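You operate a simulated robot arm through the tools that you are given. There is no shell and no other tool.

The job below is to be done with a simulated robot arm. You get a single attempt, and the scene is never put back.

TASK
Power the storage down and move drive D2 to the spares drawer.
Fine: UNITS off, then STORE off, before you free its latch and pull; leave the latch free and shut the drawer, fingers out of the closing gap.

Only the result counts: the job must be done as asked and must still hold three seconds after the hand-in. Knocking over, shifting, dropping, spilling or breaking anything else fails it.

THE ROBOT
A 7-joint arm with a two-finger parallel gripper, fixed in place. Base frame: the origin is at the foot of the arm, x ahead of it, y to its left, z up; the work surface is at about z = 592. Units: mm, degrees, N and s.
With the tool pointing down near the work surface it reaches from about 160 to 640 mm from the base axis. Its first joint turns from -66.0 to 66.0 degrees. Payload 1.57 kg.
The tool frame sits at the grasp point between the pads (the TCP): z along the fingers, y along the line on which they close. The tips reach 30 mm beyond it. Largest opening 110 mm; finger width 24, thickness 12; the body of the gripper, 48 by 112 mm, starts 78 mm behind the TCP.
Orientation is told as [roll, pitch, yaw] about the base's x, y, z axes, in that order, counted from this pose: with the fingers straight down and closing along the base's y, the tool's x points along the base's -x, its y along +y and its z along -z.

THE INTERFACE
- The arm moves only by the tool nudge_tool. Its argument "increments" is a list of rows, each a list of 3 entries, a list of its own where there are three numbers: the opening in per cent of the stroke, from 0 (shut) to 100 (fully open), then the shift along the tool's x, y, z in units of 400 mm (1.0 is 400 mm), then the turn, a rotation vector about the tool's x, y, z in units of 60 degrees (1.0 is 60 degrees). In form: [[jaw, [dx, dy, dz], [rx, ry, rz]], ...]. A call has 1 to 20 rows; each row is the pose to reach, as a shift and turn from the pose commanded when the call began, along the tool's axes at that moment. A call with a number of a shift or a turn outside -1 to 1 is refused whole. Each row takes 0.2 s and may step no farther than 50 mm and 8.6 degrees from the row before; otherwise, or with a gripper value out of range, the whole call is refused. A pose out of reach is approached as far as the arm can. The call stops where the force on the tool passes 40 N (or 10 N more than at its start, if that is more) or the arm is blocked; 0.2 s more then pass. Each finger travels about 108 mm/s and halts on what it meets, pressing with about 24 N; the grip force reading is that of the motor and also rises with nothing between the fingers. The clock runs only during rows and for 0.2 s after the last one: add rows that repeat a pose to give the fingers time. It gives the time, the measured TCP pose, the force on the tool (base axes), the opening and the grip force at its end, in the units of the frame above (readings bear some noise), with the torque about the TCP (base axes, N m) and any sound that the robot's microphone picked up.
- Cameras (640 x 400 px; columns grow to the right, rows downward): "scene" is fixed at [157.5, -384.2, 1421.7]; the picture's right is [0.79, -0.61, 0.00], its down [-0.35, -0.46, -0.82] and it looks along [0.50, 0.65, -0.58] (base axes); focal length 271 px, centre (320, 200). "wrist" rides on the gripper at [70, 16, -141] in the tool frame; the picture's right is [-0.23, 0.97, 0.00], its down [-0.85, -0.20, -0.48] and it looks along [-0.47, -0.11, 0.88] (tool axes); focal length 222 px, centre (320, 200). There is no depth. A picture from a camera that has moved, and an enlarged one, comes with that camera's place and axes in the base frame and with its lens. The place of the scene camera against the robot may be out by one fixed shift of up to 25 mm in any direction.
- camera(camera): a new picture of that camera. It takes no simulated time.
- inspect(camera, box): a new picture of the part [left, top, right, bottom] of that camera's present view, enlarged. It takes no simulated time.
- sign_off(): hands the job in; it is judged then, once.

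Places have to be worked out from the pictures, the camera data and where the tool is seen. Open the gripper and draw the arm clear of the work before you hand the job in, unless the task says otherwise.

The tools are called after "Request:" as a command line: name --argument value ..., lists and objects as JSON in quotes. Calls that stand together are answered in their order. nudge_tool: Moves the arm, as the interface text tells. Its arguments: {"type":"object","properties":{"increments":{"type":"array","items":{"type":"array"}}},"required":["increments"]} The other tools are called the same way: camera (camera) takes a picture; inspect (camera, box) takes an enlarged picture of a part of a camera's view; sign_off () hands the job in.

At the start:

```text
time_s: 0.0
tcp_pos: [367.0, 205.5, 1202.9]
ee_rot: [-0.1, 0.0, 0.0]
force: [-0.2, 1.4, 0.0]
moment: [-0.02, -0.03, 0.0]
opening: 110.2
grip_force: 0.0
```

scene: 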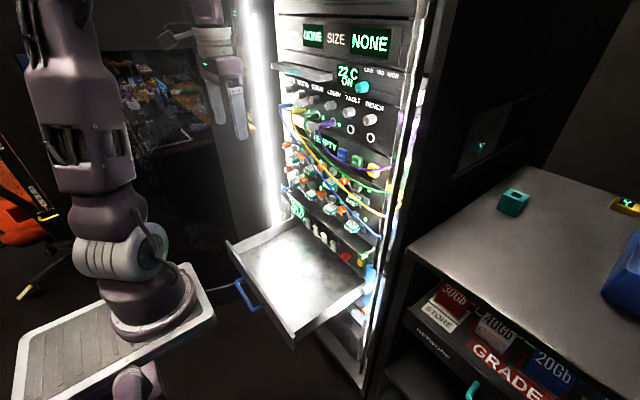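
wrist: 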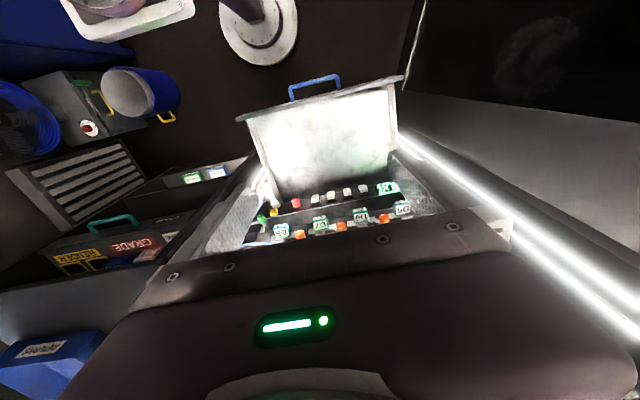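

I start by looking at the rack closely, from the scene camera, to find the drives, the power switches and the drawer.

Request:
inspect --camera "scene" --box '[270, 60, 430, 160]'

Request:
inspect --camera "scene" --box '[270, 150, 430, 250]'

Request:
inspect --camera "scene" --box '[220, 200, 400, 350]'

Request:
inspect --camera "wrist" --box '[200, 150, 460, 260]'

```text
4.00 times, centred on (350, 110) of scene
camera zoom: at [157.5, -384.2, 1421.7], right [0.79, -0.61, 0.0], down [-0.35, -0.46, -0.82], along [0.5, 0.65, -0.58], focal length 1085 px, centre (200, 560)
```

zoom: 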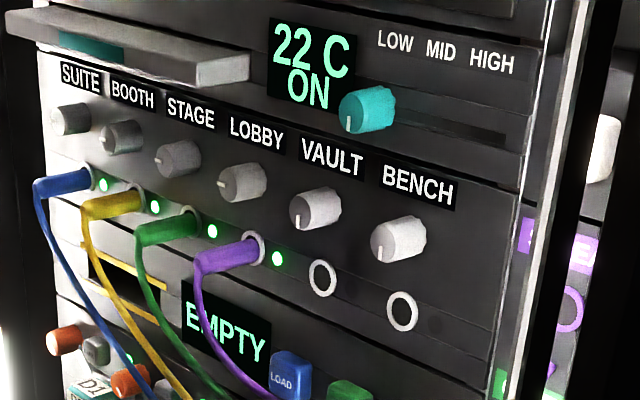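

```text
4.00 times, centred on (350, 200) of scene
camera zoom: at [157.5, -384.2, 1421.7], right [0.79, -0.61, 0.0], down [-0.35, -0.46, -0.82], along [0.5, 0.65, -0.58], focal length 1085 px, centre (200, 200)
```

zoom: 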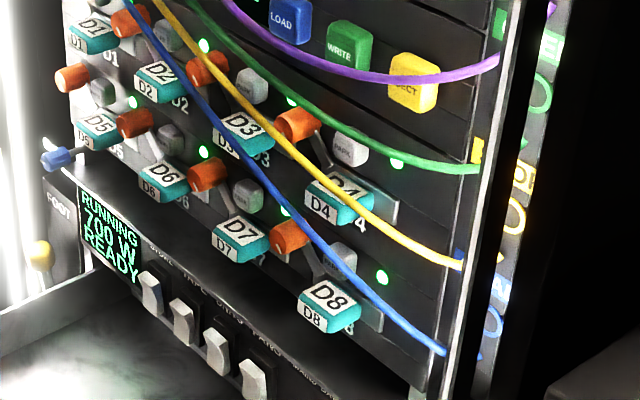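

```text
2.67 times, centred on (310, 275) of scene
camera zoom: at [157.5, -384.2, 1421.7], right [0.79, -0.61, 0.0], down [-0.35, -0.46, -0.82], along [0.5, 0.65, -0.58], focal length 723 px, centre (347, 0)
```

zoom: 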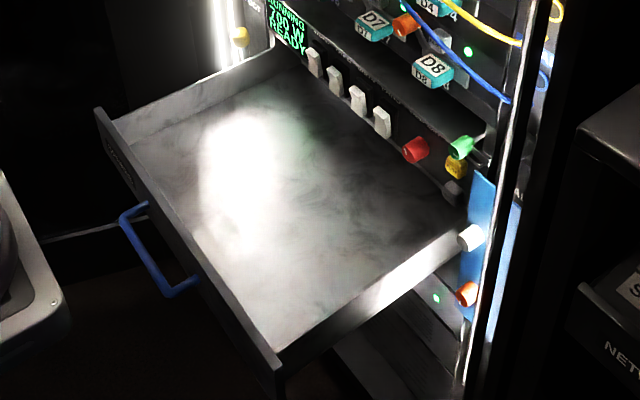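

```text
2.46 times, centred on (330, 205) of wrist
camera zoom: at [297.0, 222.1, 1343.9], right [0.23, 0.97, 0.0], down [0.85, -0.2, 0.48], along [0.47, -0.11, -0.88], focal length 547 px, centre (295, 188)
```

zoom: 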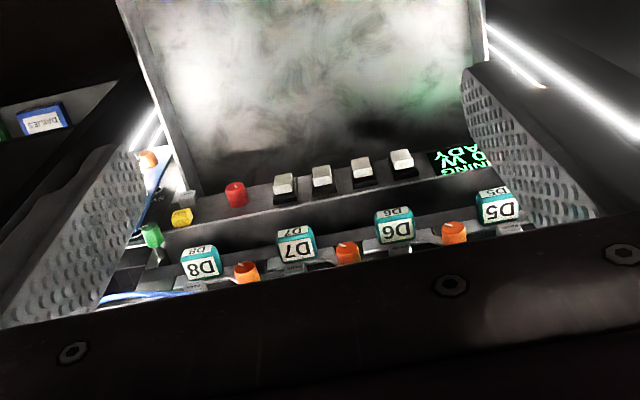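

The rack has eight drives in two rows, each with an orange knob, a grey button and a light. Four rocker switches sit below. I zoom in further for the labels.

Request:
inspect --camera "scene" --box '[280, 145, 344, 185]'

Request:
inspect --camera "scene" --box '[320, 160, 384, 200]'

Request:
inspect --camera "scene" --box '[280, 195, 344, 235]'

Request:
inspect --camera "scene" --box '[310, 215, 390, 265]'

Request:
inspect --camera "scene" --box '[340, 250, 420, 330]'

Request:
inspect --camera "scene" --box '[220, 220, 300, 300]'

```text
10.00 times, centred on (312, 165) of scene
camera zoom: at [157.5, -384.2, 1421.7], right [0.79, -0.61, 0.0], down [-0.35, -0.46, -0.82], along [0.5, 0.65, -0.58], focal length 2712 px, centre (400, 550)
```

zoom: 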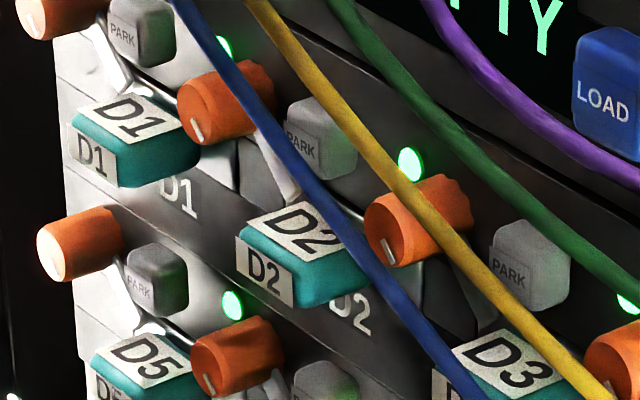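

```text
10.00 times, centred on (352, 180) of scene
camera zoom: at [157.5, -384.2, 1421.7], right [0.79, -0.61, 0.0], down [-0.35, -0.46, -0.82], along [0.5, 0.65, -0.58], focal length 2712 px, centre (0, 400)
```

zoom: 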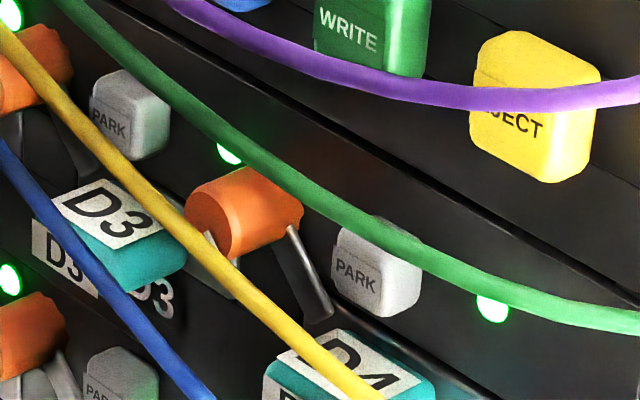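

```text
10.00 times, centred on (312, 215) of scene
camera zoom: at [157.5, -384.2, 1421.7], right [0.79, -0.61, 0.0], down [-0.35, -0.46, -0.82], along [0.5, 0.65, -0.58], focal length 2712 px, centre (400, 50)
```

zoom: 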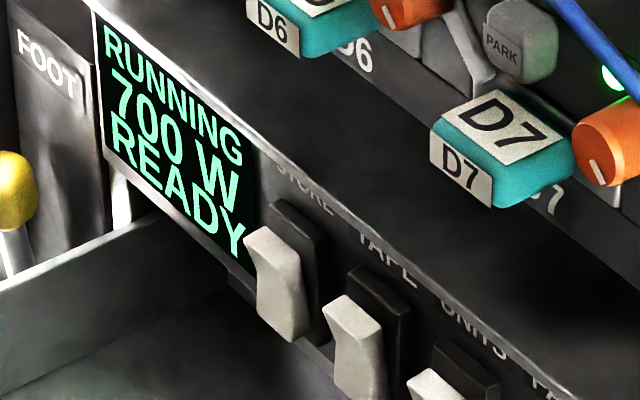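

```text
8.00 times, centred on (350, 240) of scene
camera zoom: at [157.5, -384.2, 1421.7], right [0.79, -0.61, 0.0], down [-0.35, -0.46, -0.82], along [0.5, 0.65, -0.58], focal length 2169 px, centre (80, -120)
```

zoom: 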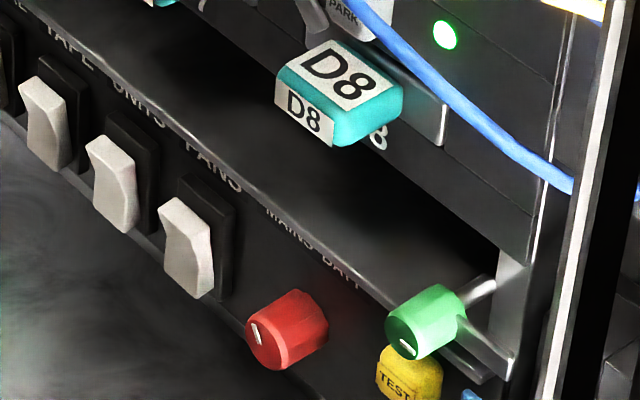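

```text
5.00 times, centred on (380, 290) of scene
camera zoom: at [157.5, -384.2, 1421.7], right [0.79, -0.61, 0.0], down [-0.35, -0.46, -0.82], along [0.5, 0.65, -0.58], focal length 1356 px, centre (20, -250)
```

zoom: 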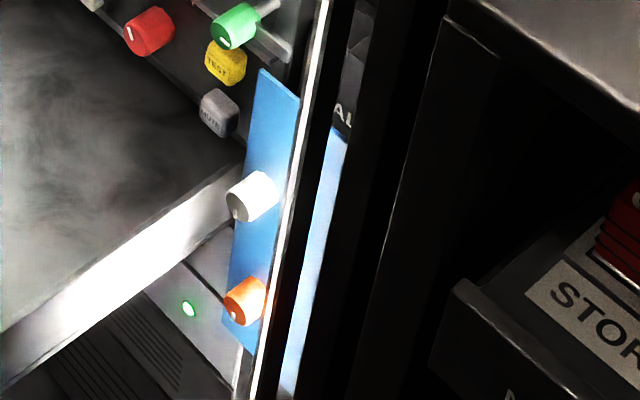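

```text
5.00 times, centred on (260, 260) of scene
camera zoom: at [157.5, -384.2, 1421.7], right [0.79, -0.61, 0.0], down [-0.35, -0.46, -0.82], along [0.5, 0.65, -0.58], focal length 1356 px, centre (620, -100)
```

zoom: 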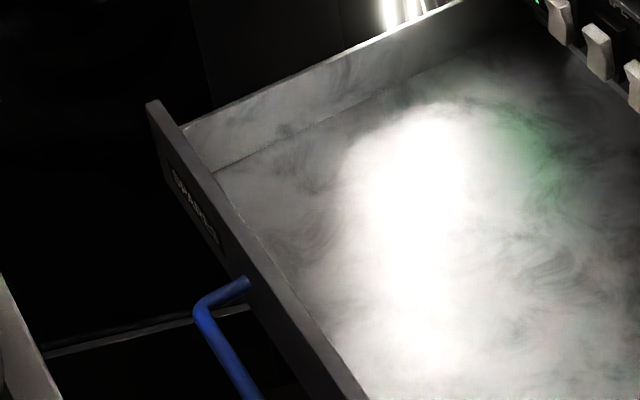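

The display reads RUNNING / 700 W / READY, and the rockers are STORE, TAPE, UNITS and FANS. By triangulation the drive handles sit near x≈609, with D2 near (609, 257, 990), and the drawer front is at x≈315. I pitch the tool forward and drop a little so the wrist camera sees the rack face-on.

Request:
nudge_tool --increments '[[100, [0.02, 0, 0.04], [0, -0.125, 0]], [100, [0.04, 0, 0.08], [0, -0.25, 0]], [100, [0.06, 0, 0.13], [0, -0.375, 0]], [100, [0.08, 0, 0.18], [0, -0.5, 0]], [100, [0.1, 0, 0.23], [0, -0.625, 0]], [100, [0.12, 0, 0.28], [0, -0.75, 0]], [100, [0.14, 0, 0.33], [0, -0.875, 0]], [100, [0.1675, 0, 0.38], [0, -1.0, 0]]]'

```text
time_s: 1.8
tcp_pos: [303.0, 269.6, 1070.4]
ee_rot: [-0.3, -60.0, 0.0]
force: [-0.9, 0.1, 0.2]
moment: [0.0, -0.06, -0.05]
opening: 110.0
grip_force: 0.1
out of reach, approached as far as the arm can: row 6, 7, 8
```

The arm stopped short of the commanded point at (303, 270, 1070), but the pitch is at -60 as wanted. I look through the wrist camera.

Request:
camera --camera "wrist"

Request:
camera --camera "scene"

```text
taken
camera wrist: at [145.4, 287.9, 1081.1], right [0.12, 0.97, 0.19], down [0.01, -0.2, 0.98], along [0.99, -0.12, -0.04], focal length 222 px, centre (320, 200)
```

wrist: 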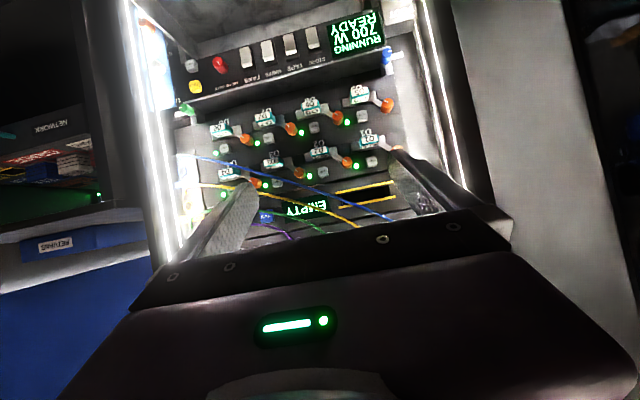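

```text
taken
```

scene: 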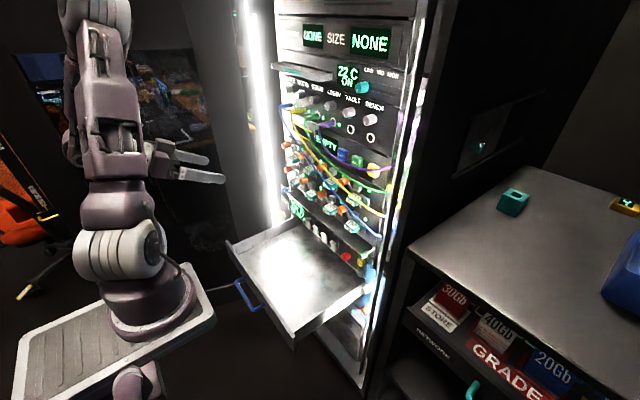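

This is a good frontal view, upside down. I zoom in on the drives and the switches.

Request:
inspect --camera "wrist" --box '[180, 10, 400, 110]'

Request:
inspect --camera "wrist" --box '[200, 80, 310, 150]'

Request:
inspect --camera "wrist" --box '[290, 75, 400, 145]'

Request:
inspect --camera "wrist" --box '[200, 130, 420, 240]'

```text
2.91 times, centred on (290, 60) of wrist
camera zoom: at [145.4, 287.9, 1081.1], right [0.12, 0.97, 0.19], down [0.01, -0.2, 0.98], along [0.99, -0.12, -0.04], focal length 646 px, centre (407, 607)
```

zoom: 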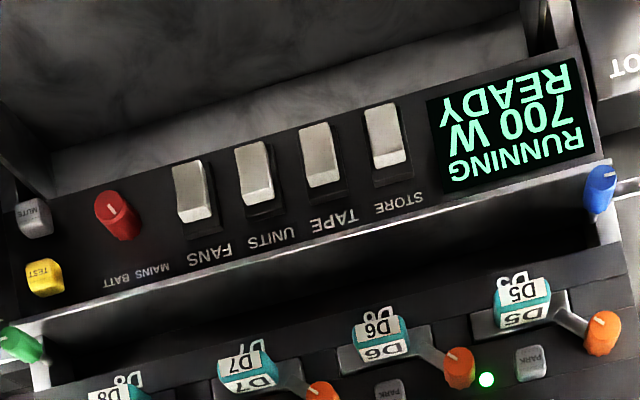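

```text
5.71 times, centred on (255, 115) of wrist
camera zoom: at [145.4, 287.9, 1081.1], right [0.12, 0.97, 0.19], down [0.01, -0.2, 0.98], along [0.99, -0.12, -0.04], focal length 1269 px, centre (691, 686)
```

zoom: 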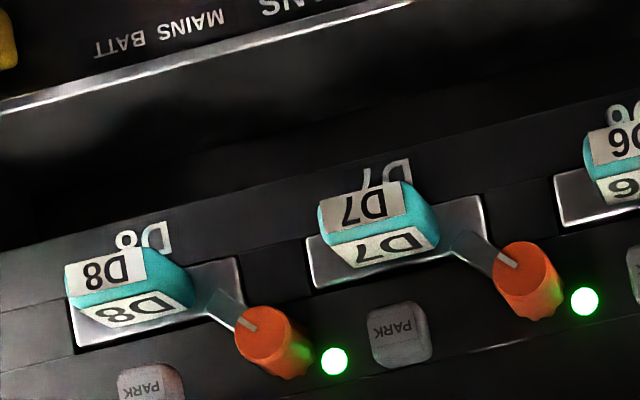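

```text
5.71 times, centred on (345, 110) of wrist
camera zoom: at [145.4, 287.9, 1081.1], right [0.12, 0.97, 0.19], down [0.01, -0.2, 0.98], along [0.99, -0.12, -0.04], focal length 1269 px, centre (177, 714)
```

zoom: 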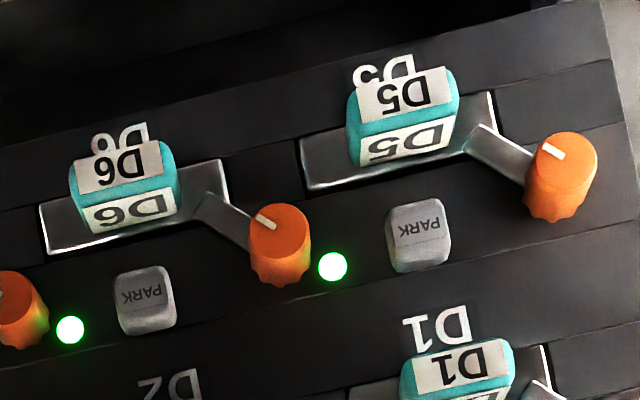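

```text
2.91 times, centred on (310, 185) of wrist
camera zoom: at [145.4, 287.9, 1081.1], right [0.12, 0.97, 0.19], down [0.01, -0.2, 0.98], along [0.99, -0.12, -0.04], focal length 646 px, centre (349, 244)
```

zoom: 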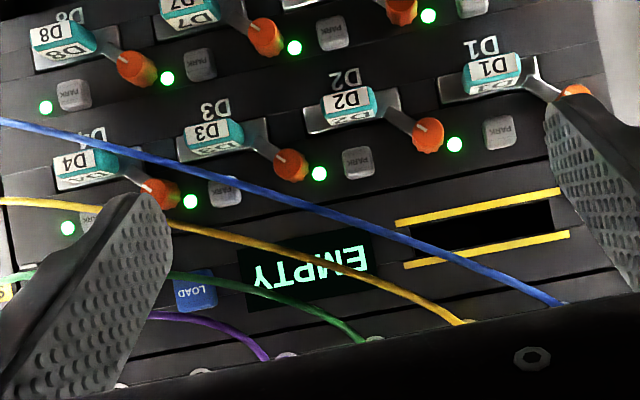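

The rocker labels now match up: STORE at y≈288, TAPE at 236, UNITS at 183 and FANS at 130, all around x≈633, z≈708. D2's knob is near (615, 307, 1000), with its lever over the carrier. I move lower and closer for a better look at the rockers.

Request:
nudge_tool --increments '[[100, [0.034, 0, 0.085], [0, 0, 0]], [100, [0.068, 0, 0.169], [0, 0, 0]], [100, [0.102, 0, 0.254], [0, 0, 0]], [100, [0.136, 0, 0.338], [0, 0, 0]], [100, [0.17, 0, 0.423], [0, 0, 0]], [100, [0.204, 0, 0.508], [0, 0, 0]], [100, [0.238, 0, 0.592], [0, 0, 0]], [100, [0.2725, 0, 0.677], [0, 0, 0]]]'

Request:
camera --camera "wrist"

Request:
camera --camera "scene"

```text
time_s: 3.6
tcp_pos: [483.2, 270.6, 840.9]
ee_rot: [-0.1, -60.0, 0.0]
force: [-0.6, 0.2, -0.1]
moment: [0.0, 0.02, 0.03]
opening: 110.0
grip_force: 0.1
out of reach, approached as far as the arm can: row 1, 2, 3, 4
```

```text
taken
camera wrist: at [326.0, 287.7, 850.5], right [0.11, 0.97, 0.2], down [0.01, -0.2, 0.98], along [0.99, -0.11, -0.04], focal length 222 px, centre (320, 200)
```

wrist: 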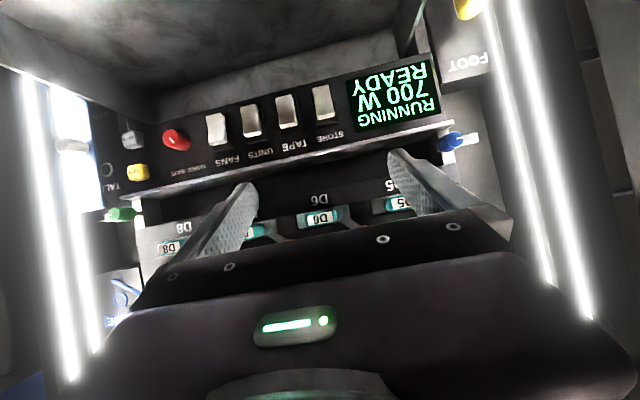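

```text
taken
```

scene: 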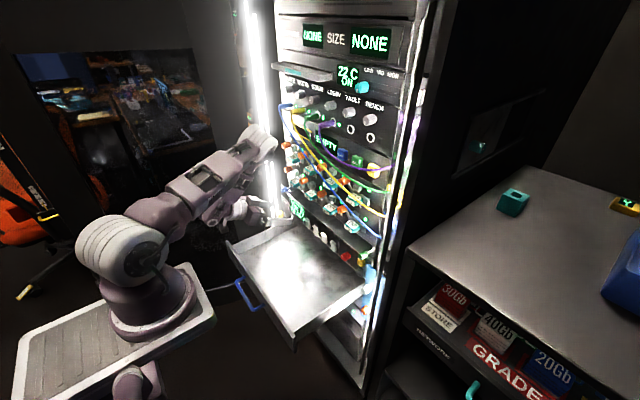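

The commanded pose follows the reached pose, since the shift came out exactly. I zoom on the rockers to see which way they are tilted.

Request:
inspect --camera "wrist" --box '[190, 60, 370, 180]'

Request:
inspect --camera "wrist" --box '[230, 75, 350, 155]'

Request:
inspect --camera "scene" --box '[300, 215, 350, 255]'

Request:
inspect --camera "wrist" --box '[20, 0, 500, 200]'

```text
3.33 times, centred on (280, 120) of wrist
camera zoom: at [326.0, 287.7, 850.5], right [0.11, 0.97, 0.2], down [0.01, -0.2, 0.98], along [0.99, -0.11, -0.04], focal length 740 px, centre (453, 467)
```

zoom: 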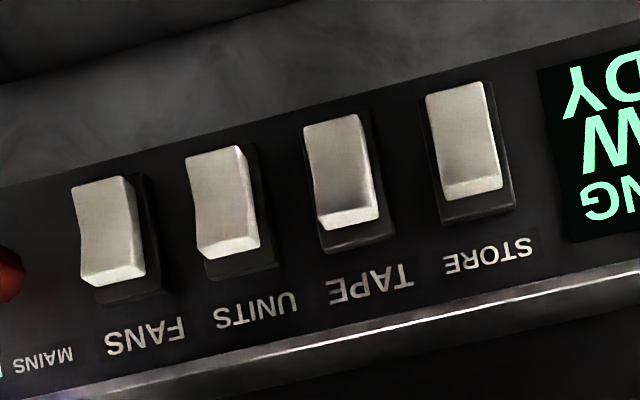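

```text
5.00 times, centred on (290, 115) of wrist
camera zoom: at [326.0, 287.7, 850.5], right [0.11, 0.97, 0.2], down [0.01, -0.2, 0.98], along [0.99, -0.11, -0.04], focal length 1111 px, centre (470, 625)
```

zoom: 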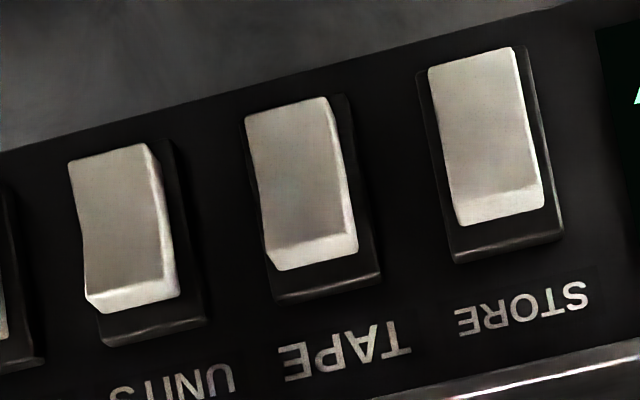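

```text
10.00 times, centred on (325, 235) of scene
camera zoom: at [157.5, -384.3, 1421.7], right [0.79, -0.61, 0.0], down [-0.35, -0.46, -0.82], along [0.5, 0.65, -0.58], focal length 2712 px, centre (270, -150)
```

zoom: 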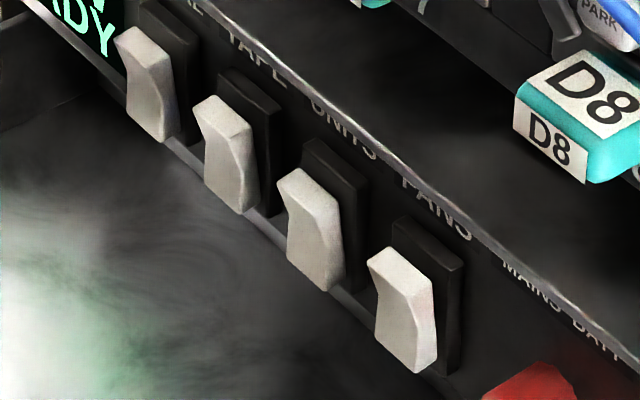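

```text
1.33 times, centred on (260, 100) of wrist
camera zoom: at [326.0, 287.7, 850.5], right [0.11, 0.97, 0.2], down [0.01, -0.2, 0.98], along [0.99, -0.11, -0.04], focal length 296 px, centre (400, 333)
```

zoom: 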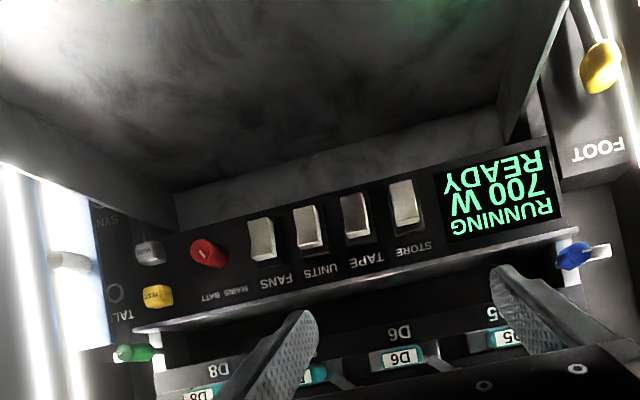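

I want to be sure which end of the rocker sticks out, so I enlarge the scene view of the UNITS and STORE rockers.

Request:
inspect --camera "scene" --box '[324, 230, 348, 245]'

Request:
inspect --camera "scene" --box '[304, 214, 328, 229]'

Request:
inspect --camera "wrist" --box '[236, 88, 284, 148]'

```text
16.00 times, centred on (336, 238) of scene
camera zoom: at [157.5, -384.3, 1421.7], right [0.79, -0.61, 0.0], down [-0.35, -0.46, -0.82], along [0.5, 0.65, -0.58], focal length 4339 px, centre (64, -400)
```

zoom: 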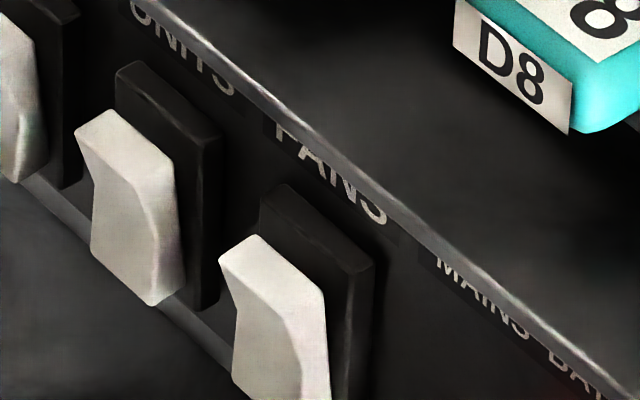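

```text
16.00 times, centred on (316, 222) of scene
camera zoom: at [157.5, -384.3, 1421.7], right [0.79, -0.61, 0.0], down [-0.35, -0.46, -0.82], along [0.5, 0.65, -0.58], focal length 4339 px, centre (384, -144)
```

zoom: 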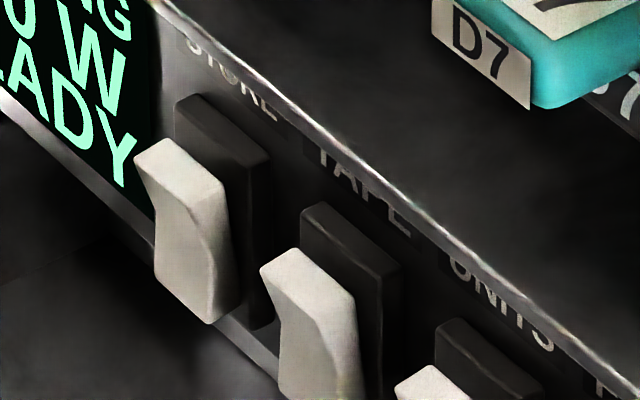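

```text
6.67 times, centred on (260, 118) of wrist
camera zoom: at [326.0, 287.7, 850.5], right [0.11, 0.97, 0.2], down [0.01, -0.2, 0.98], along [0.99, -0.11, -0.04], focal length 1481 px, centre (720, 747)
```

zoom: 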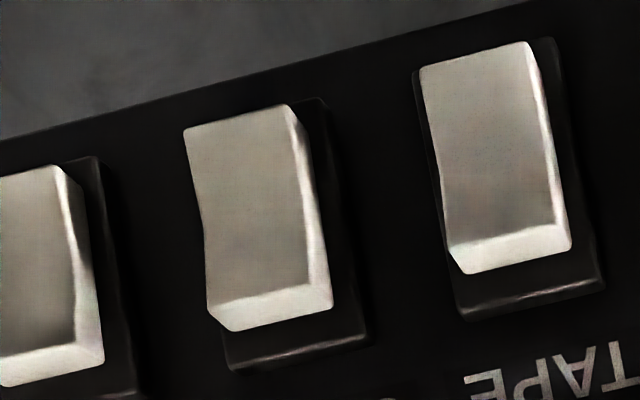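

The upper ends of the rockers stick out and the lower ends are in, so pressing the upper end should flip one. UNITS is at y≈178, its upper half near z≈722. I close the fingers and move to just in front of it.

Request:
nudge_tool --increments '[[50, [0.03, -0.046, 0.062], [0, 0, 0]], [0, [0.06, -0.093, 0.124], [0, 0, 0]], [0, [0.09, -0.139, 0.185], [0, 0, 0]], [0, [0.12, -0.185, 0.247], [0, 0, 0]], [0, [0.151, -0.2315, 0.309], [0, 0, 0]], [0, [0.151, -0.2315, 0.309], [0, 0, 0]]]'

Request:
camera --camera "wrist"

Request:
inspect --camera "scene" --box '[220, 160, 400, 280]'

```text
time_s: 5.0
tcp_pos: [559.1, 177.4, 726.7]
ee_rot: [0.0, -60.0, 0.0]
force: [0.1, 0.6, 0.8]
moment: [0.02, -0.03, -0.02]
opening: 0.0
grip_force: 21.2
```

```text
taken
camera wrist: at [401.4, 193.9, 737.4], right [0.11, 0.97, 0.2], down [0.01, -0.2, 0.98], along [0.99, -0.11, -0.04], focal length 222 px, centre (320, 200)
```

wrist: 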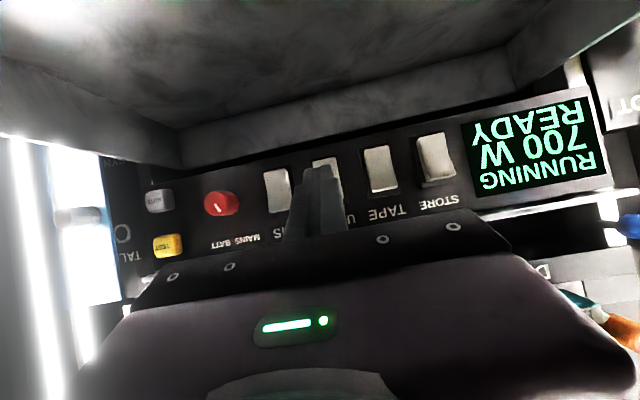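

```text
3.33 times, centred on (310, 220) of scene
camera zoom: at [157.5, -384.3, 1421.7], right [0.79, -0.61, 0.0], down [-0.35, -0.46, -0.82], along [0.5, 0.65, -0.58], focal length 904 px, centre (353, 133)
```

zoom: 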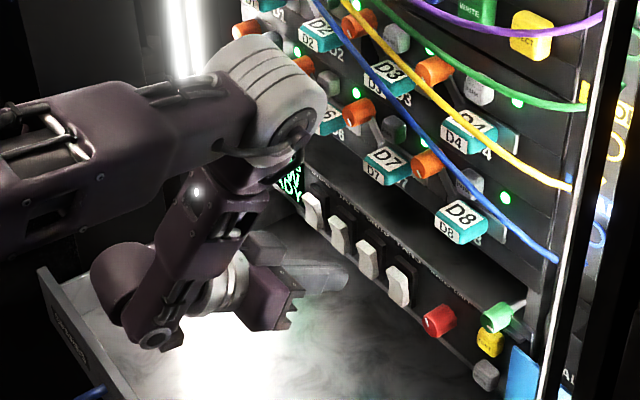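

The closed fingers are just in front of UNITS. I zoom in to check they line up sideways.

Request:
inspect --camera "wrist" --box '[240, 120, 480, 260]'

Request:
inspect --camera "scene" --box '[290, 205, 350, 250]'

```text
2.67 times, centred on (360, 190) of wrist
camera zoom: at [401.4, 193.9, 737.4], right [0.11, 0.97, 0.2], down [0.01, -0.2, 0.98], along [0.99, -0.11, -0.04], focal length 592 px, centre (213, 227)
```

zoom: 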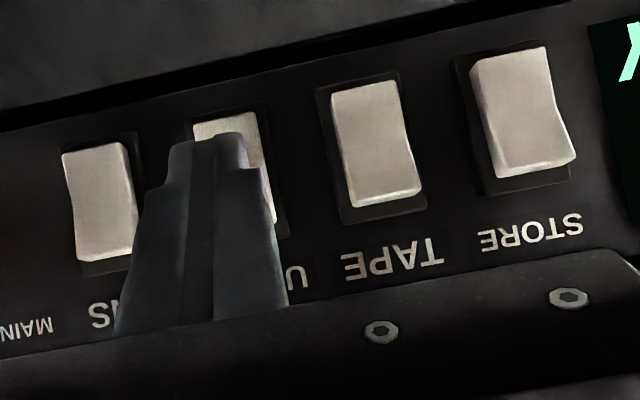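

```text
8.89 times, centred on (320, 228) of scene
camera zoom: at [157.5, -384.3, 1421.7], right [0.79, -0.61, 0.0], down [-0.35, -0.46, -0.82], along [0.5, 0.65, -0.58], focal length 2410 px, centre (320, -44)
```

zoom: 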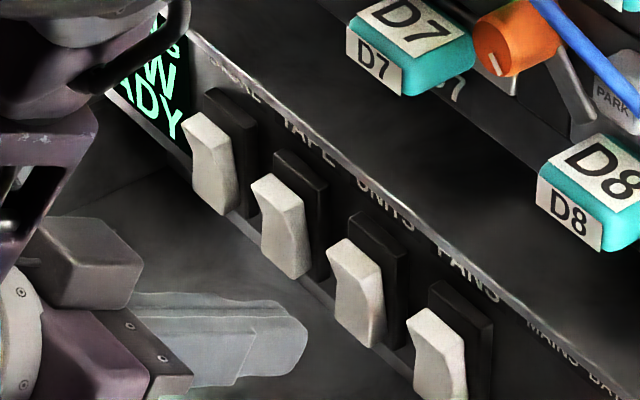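

UNITS measures at y≈180, so I shift 3 mm left. Then I push forward gradually at upper-half height and watch the force and sound.

Request:
nudge_tool --increments '[[0, [-0.01875, 0.0075, 0.0325], [0, 0, 0]], [0, [-0.035, 0.0075, 0.0606], [0, 0, 0]], [0, [-0.03875, 0.0075, 0.0671], [0, 0, 0]], [0, [-0.0425, 0.0075, 0.0736], [0, 0, 0]], [0, [-0.04625, 0.0075, 0.0801], [0, 0, 0]], [0, [-0.05, 0.0075, 0.0866], [0, 0, 0]]]'

Request:
inspect --camera "wrist" --box '[240, 100, 620, 260]'

Request:
inspect --camera "scene" --box '[290, 205, 350, 250]'

```text
time_s: 5.8
tcp_pos: [584.8, 182.0, 726.1]
ee_rot: [0.2, -59.5, 0.1]
force: [-8.6, -1.6, 3.9]
moment: [0.01, -0.09, -0.08]
opening: 0.1
grip_force: 21.5
stopped in row 4: the force on the tool passed its limit at 50 N (the readings are from after the stop); the commanded pose is now the measured one
```

```text
1.68 times, centred on (430, 180) of wrist
camera zoom: at [428.6, 198.3, 737.0], right [0.11, 0.97, 0.2], down [0.02, -0.2, 0.98], along [0.99, -0.11, -0.04], focal length 374 px, centre (135, 234)
```

zoom: 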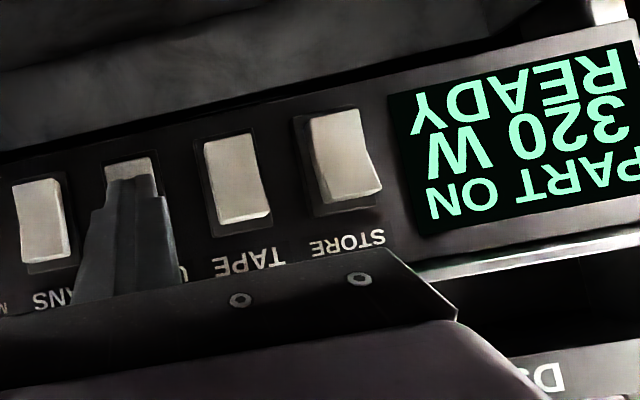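

```text
8.89 times, centred on (320, 228) of scene
camera zoom: at [157.3, -384.3, 1421.7], right [0.79, -0.61, 0.0], down [-0.35, -0.46, -0.82], along [0.5, 0.65, -0.58], focal length 2410 px, centre (320, -44)
```

zoom: 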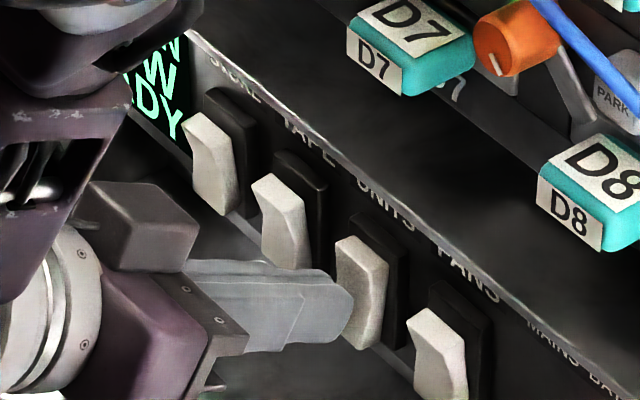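

The display now reads PART ON / 320 W / READY, so UNITS is off. I back off 30 mm and move sideways to STORE at y≈290.

Request:
nudge_tool --increments '[[0, [0.038, 0, -0.0646], [0, -0.008, 0]], [0, [0.038, 0.09, -0.0646], [0, -0.008, 0]], [0, [0.038, 0.18, -0.0646], [0, -0.008, 0]], [0, [0.038, 0.27, -0.0646], [0, -0.008, 0]], [0, [0.038, 0.27, -0.0646], [0, -0.008, 0]]]'

Request:
inspect --camera "wrist" --box '[140, 80, 500, 260]'

Request:
inspect --camera "scene" --box '[290, 205, 350, 250]'

```text
time_s: 7.0
tcp_pos: [555.7, 289.9, 724.5]
ee_rot: [0.0, -60.1, 0.1]
force: [0.3, 0.2, 0.2]
moment: [0.01, 0.01, -0.03]
opening: 0.2
grip_force: 21.5
```

```text
1.78 times, centred on (320, 170) of wrist
camera zoom: at [398.2, 306.8, 735.2], right [0.11, 0.97, 0.2], down [0.01, -0.2, 0.98], along [0.99, -0.11, -0.03], focal length 395 px, centre (320, 253)
```

zoom: 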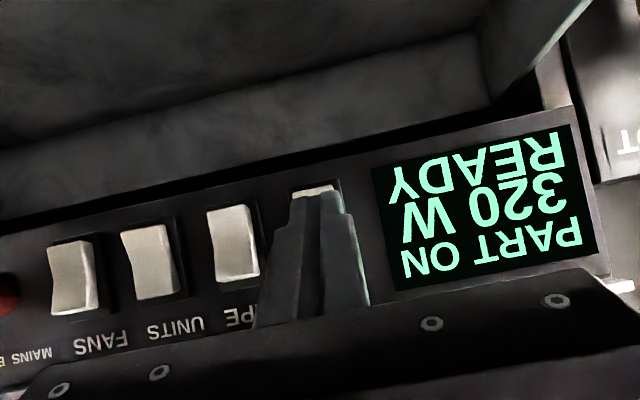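

```text
8.89 times, centred on (320, 228) of scene
camera zoom: at [157.6, -384.2, 1421.7], right [0.79, -0.61, 0.0], down [-0.35, -0.46, -0.82], along [0.5, 0.65, -0.58], focal length 2410 px, centre (320, -44)
```

zoom: 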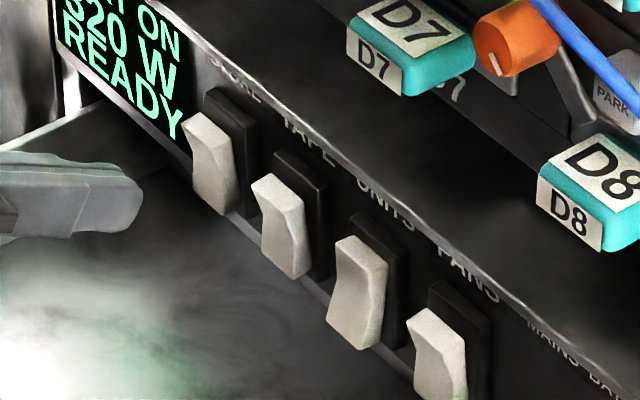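

UNITS is visibly flipped and the fingers line up with STORE. I push forward the same way.

Request:
nudge_tool --increments '[[0, [-0.0275, 0, 0.0476], [0, 0, 0]], [0, [-0.03125, 0, 0.0541], [0, 0, 0]], [0, [-0.035, 0, 0.0606], [0, 0, 0]], [0, [-0.0387, 0, 0.0671], [0, 0, 0]], [0, [-0.0425, 0, 0.0736], [0, 0, 0]]]'

Request:
inspect --camera "wrist" --box '[140, 80, 500, 260]'

Request:
inspect --camera "scene" --box '[290, 205, 350, 250]'

```text
time_s: 8.2
tcp_pos: [585.1, 290.2, 723.8]
ee_rot: [0.0, -59.7, 0.4]
force: [-9.9, -1.6, 4.9]
moment: [0.02, -0.09, -0.05]
opening: 0.1
grip_force: 21.0
stopped in row 5: the force on the tool passed its limit at 55 N (the readings are from after the stop); the commanded pose is now the measured one
```

```text
1.78 times, centred on (320, 170) of wrist
camera zoom: at [428.3, 306.7, 734.8], right [0.11, 0.97, 0.2], down [0.02, -0.2, 0.98], along [0.99, -0.1, -0.04], focal length 395 px, centre (320, 253)
```

zoom: 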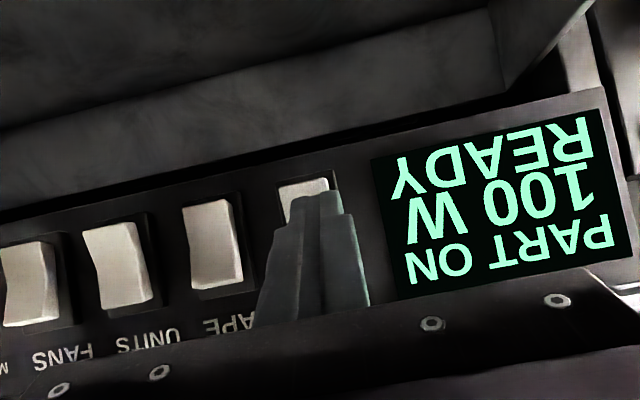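

```text
8.89 times, centred on (320, 228) of scene
camera zoom: at [157.3, -384.3, 1421.7], right [0.79, -0.61, 0.0], down [-0.35, -0.46, -0.82], along [0.5, 0.65, -0.58], focal length 2410 px, centre (320, -44)
```

zoom: 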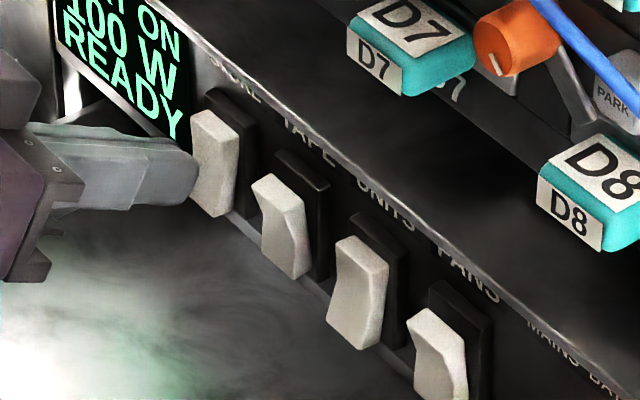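

STORE is off as well; the display reads 100 W. I back off and rise to view D2's latch and handle up close.

Request:
nudge_tool --increments '[[0, [0.0536, 0, -0.0918], [0.003, -0.0025, 0.0017]], [0, [0.1072, 0, -0.1835], [0.0058, -0.005, 0.0034]], [0, [0.0104, -0.005, -0.2516], [0.0058, -0.005, 0.0034]], [0, [-0.0864, -0.01, -0.3197], [0.0058, -0.005, 0.0034]], [0, [-0.1832, -0.015, -0.3878], [0.0058, -0.005, 0.0034]], [0, [-0.28, -0.02, -0.4559], [0.0058, -0.005, 0.0034]], [0, [-0.377, -0.025, -0.524], [0.0058, -0.005, 0.0034]], [0, [-0.377, -0.025, -0.524], [0.0058, -0.005, 0.0034]]]'

Request:
camera --camera "wrist"

Request:
camera --camera "scene"

```text
time_s: 10.0
tcp_pos: [482.1, 279.0, 960.4]
ee_rot: [-0.1, -60.1, 0.0]
force: [0.0, 0.2, 0.5]
moment: [-0.01, 0.02, 0.02]
opening: 0.0
grip_force: 21.0
```

```text
taken
camera wrist: at [324.6, 296.7, 970.0], right [0.12, 0.97, 0.2], down [0.01, -0.2, 0.98], along [0.99, -0.11, -0.03], focal length 222 px, centre (320, 200)
```

wrist: 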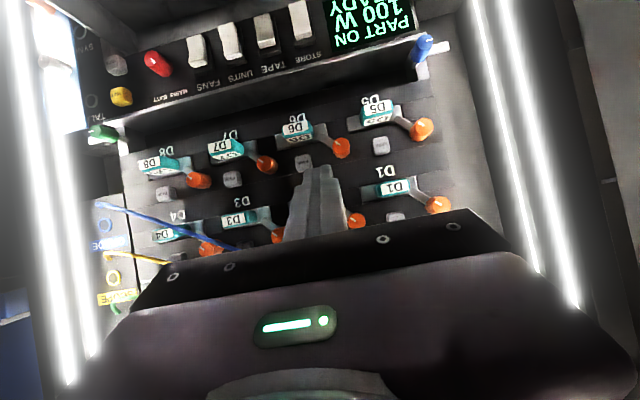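

```text
taken
```

scene: 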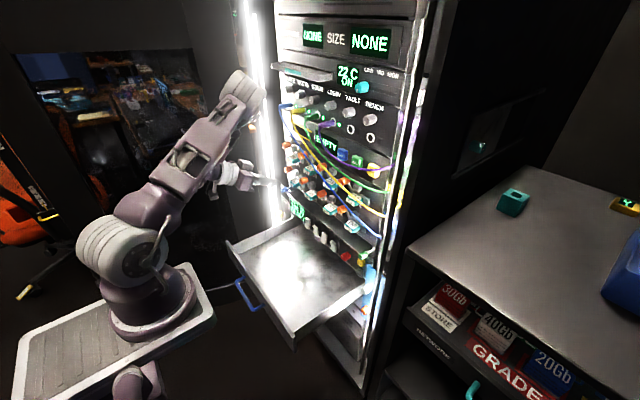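

The drive LEDs are off now. I zoom on the drives for exact positions.

Request:
inspect --camera "wrist" --box '[260, 90, 460, 230]'

Request:
inspect --camera "wrist" --box '[120, 120, 300, 270]'

Request:
inspect --camera "scene" --box '[280, 140, 352, 190]'

```text
2.86 times, centred on (360, 160) of wrist
camera zoom: at [324.6, 296.7, 970.0], right [0.12, 0.97, 0.2], down [0.01, -0.2, 0.98], along [0.99, -0.11, -0.03], focal length 635 px, centre (206, 314)
```

zoom: 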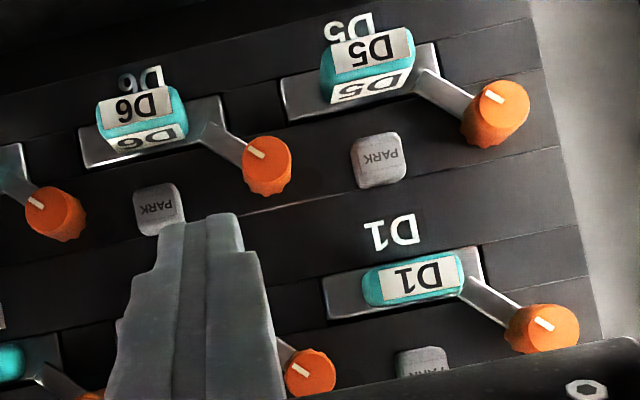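

```text
2.67 times, centred on (210, 195) of wrist
camera zoom: at [324.6, 296.7, 970.0], right [0.12, 0.97, 0.2], down [0.01, -0.2, 0.98], along [0.99, -0.11, -0.03], focal length 592 px, centre (613, 213)
```

zoom: 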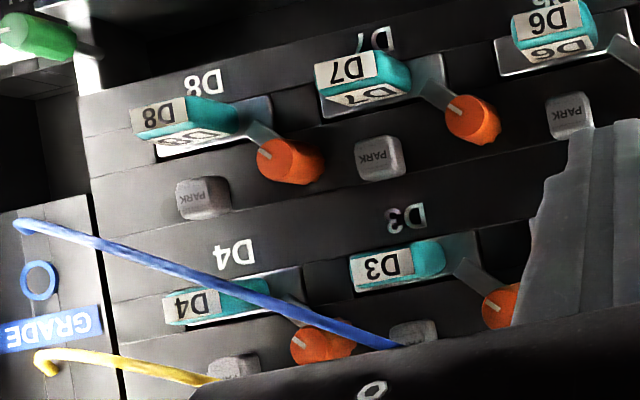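

```text
8.00 times, centred on (316, 165) of scene
camera zoom: at [157.5, -384.3, 1421.7], right [0.79, -0.61, 0.0], down [-0.35, -0.46, -0.82], along [0.5, 0.65, -0.58], focal length 2169 px, centre (352, 480)
```

zoom: 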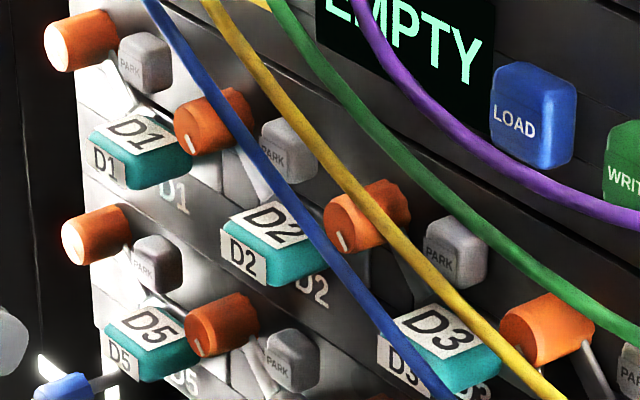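

D2's handle front is at about (593, 253, 965). Its latch knob is at y≈305, z≈995, with its face at x≈605 and a diameter of about 24 mm. I open the fingers to about 44 mm and level the tool in front of the knob.

Request:
nudge_tool --increments '[[40, [-0.034, 0.016, 0.015], [0, -0.125, 0]], [40, [-0.068, 0.033, 0.03], [0, -0.25, 0]], [40, [-0.101, 0.049, 0.045], [0, -0.375, 0]], [40, [-0.135, 0.065, 0.0608], [0, -0.5, 0]], [40, [-0.135, 0.065, 0.0608], [0, -0.5, 0]]]'

Request:
camera --camera "wrist"

Request:
inspect --camera "scene" --box '[230, 120, 360, 210]'

```text
time_s: 11.2
tcp_pos: [529.5, 305.8, 995.0]
ee_rot: [-168.9, -89.8, 168.7]
force: [1.1, -0.3, 0.1]
moment: [-0.01, 0.0, 0.01]
opening: 43.8
grip_force: 0.1
```

```text
taken
camera wrist: at [387.9, 323.5, 924.1], right [0.0, 0.97, 0.23], down [-0.48, -0.2, 0.85], along [0.88, -0.11, 0.47], focal length 222 px, centre (320, 200)
```

wrist: 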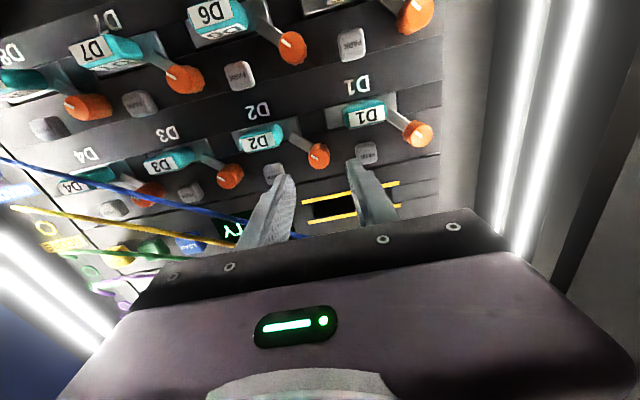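

```text
4.44 times, centred on (295, 165) of scene
camera zoom: at [157.6, -384.2, 1421.7], right [0.79, -0.61, 0.0], down [-0.35, -0.46, -0.82], along [0.5, 0.65, -0.58], focal length 1205 px, centre (431, 356)
```

zoom: 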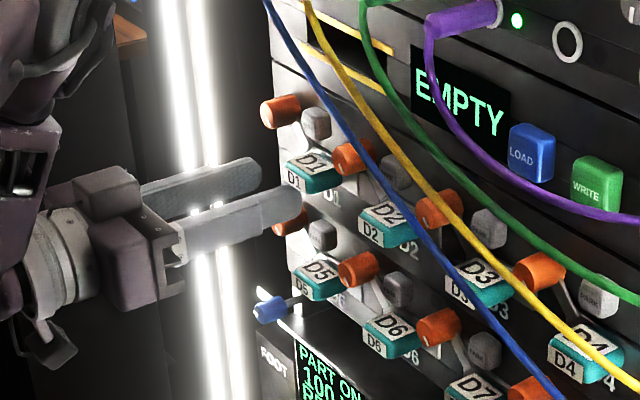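

The fingers face the D2 knob. I zoom to check the alignment before moving in.

Request:
inspect --camera "wrist" --box '[220, 90, 440, 250]'

```text
2.50 times, centred on (330, 170) of wrist
camera zoom: at [387.9, 323.5, 924.1], right [0.0, 0.97, 0.23], down [-0.48, -0.2, 0.85], along [0.88, -0.11, 0.47], focal length 555 px, centre (295, 275)
```

zoom: 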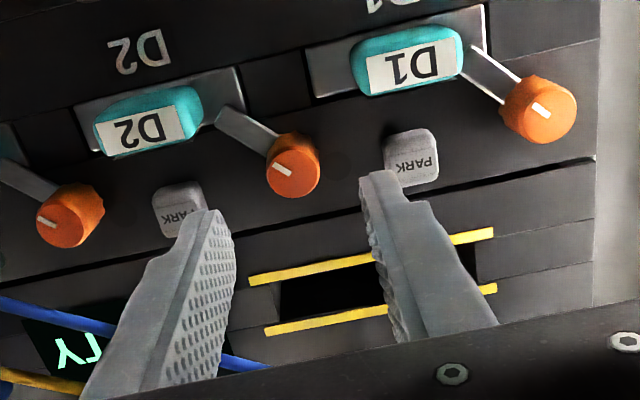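

The knob axis measures (607 face, 306, 994), and the TCP is already on it at y=305.8, z=995. I move forward so the tips overlap the knob by about 20 mm, then close on it.

Request:
nudge_tool --increments '[[40, [0, 0, 0.08], [0, 0, 0]], [40, [0.001, 0, 0.13], [0, 0, 0]], [40, [0.001, 0, 0.16], [0, 0, 0]], [40, [0.001, 0, 0.17], [0, 0, 0]], [0, [0.001, 0, 0.17], [0, 0, 0]], [0, [0.001, 0, 0.17], [0, 0, 0]], [0, [0.001, 0, 0.17], [0, 0, 0]]]'

Request:
camera --camera "wrist"

Request:
inspect --camera "scene" --box '[230, 120, 360, 210]'

```text
time_s: 12.8
tcp_pos: [596.8, 305.0, 994.1]
ee_rot: [-143.4, -89.9, 143.2]
force: [-0.7, -8.4, -2.9]
moment: [0.01, -0.66, 0.02]
opening: 22.0
grip_force: 35.6
```

```text
taken
camera wrist: at [456.6, 322.2, 923.8], right [0.0, 0.97, 0.23], down [-0.48, -0.2, 0.85], along [0.88, -0.11, 0.47], focal length 222 px, centre (320, 200)
```

wrist: 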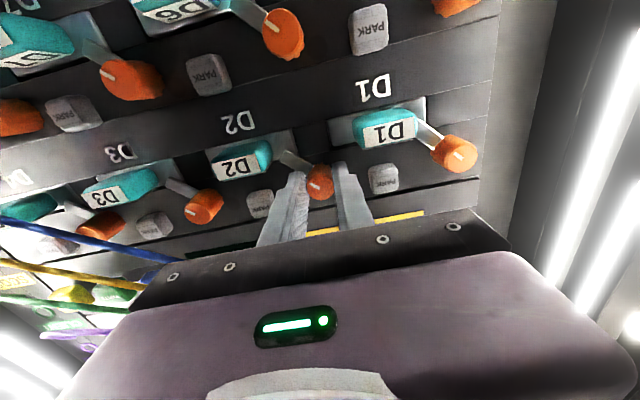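

```text
4.44 times, centred on (295, 165) of scene
camera zoom: at [157.5, -384.5, 1421.6], right [0.79, -0.61, 0.0], down [-0.35, -0.46, -0.82], along [0.5, 0.65, -0.58], focal length 1205 px, centre (431, 356)
```

zoom: 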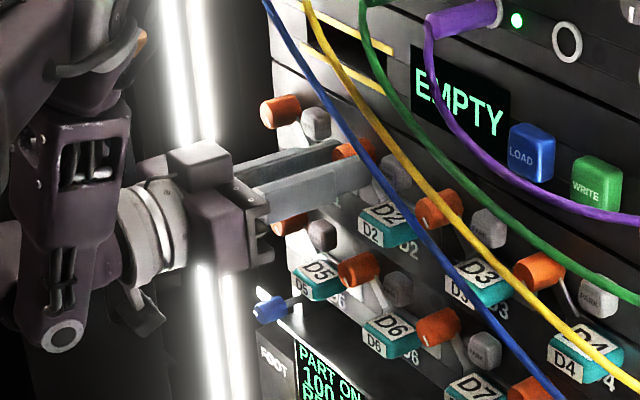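

I have the knob with a 22 mm grip. I try a small clockwise turn first and watch the torque, to learn which way the latch opens.

Request:
nudge_tool --increments '[[0, [0, 0, 0], [0, 0, 0.08]], [0, [0, 0, 0], [0, 0, 0.16]], [0, [0, 0, 0], [0, 0, 0.25]], [0, [0, 0, 0], [0, 0, 0.25]]]'

Request:
inspect --camera "wrist" --box '[200, 90, 440, 250]'

```text
time_s: 13.8
tcp_pos: [598.6, 305.4, 994.9]
ee_rot: [90.3, -74.9, -90.3]
force: [2.0, -8.3, 1.5]
moment: [-0.25, 0.27, 0.15]
opening: 22.6
grip_force: 35.3
```

```text
2.50 times, centred on (320, 170) of wrist
camera zoom: at [456.3, 340.3, 930.8], right [0.0, 0.88, 0.47], down [-0.48, -0.41, 0.77], along [0.88, -0.23, 0.42], focal length 555 px, centre (320, 275)
```

zoom: 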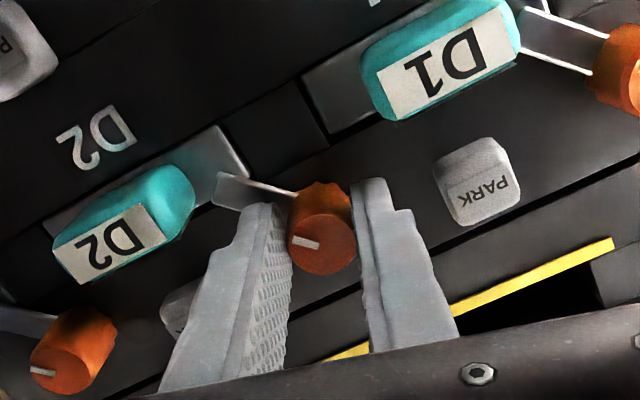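

The lever tip stayed near (279, 969) and the torque was about -0.25 N·m, so the knob resisted and the fingers slipped. Clockwise seems blocked, so I turn the other way.

Request:
nudge_tool --increments '[[0, [0, 0, 0], [0, 0, -0.125]], [0, [0, 0, 0], [0, 0, -0.25]], [0, [0, 0, 0], [0, 0, -0.375]], [0, [0, 0, 0], [0, 0, -0.5]], [0, [0, 0, 0], [0, 0, -0.5]]]'

Request:
inspect --camera "wrist" --box '[200, 90, 440, 250]'

```text
time_s: 15.0
tcp_pos: [598.1, 303.2, 993.9]
ee_rot: [-90.2, -74.8, 90.1]
force: [-8.5, -27.2, 1.2]
moment: [0.03, -0.51, -0.21]
opening: 22.5
grip_force: 35.2
```

```text
2.50 times, centred on (320, 170) of wrist
camera zoom: at [456.3, 303.0, 922.4], right [0.01, 1.0, -0.04], down [-0.48, 0.03, 0.88], along [0.88, 0.01, 0.48], focal length 555 px, centre (320, 275)
```

zoom: 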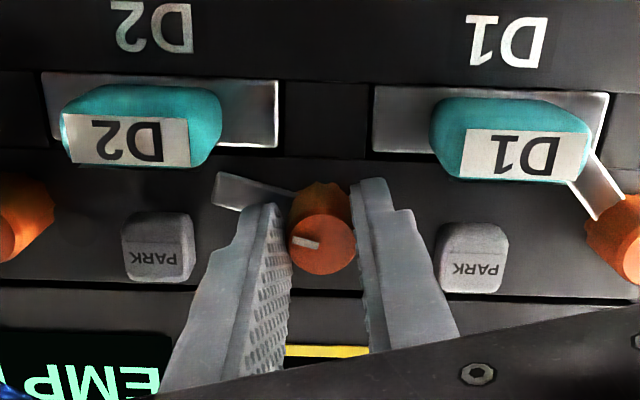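

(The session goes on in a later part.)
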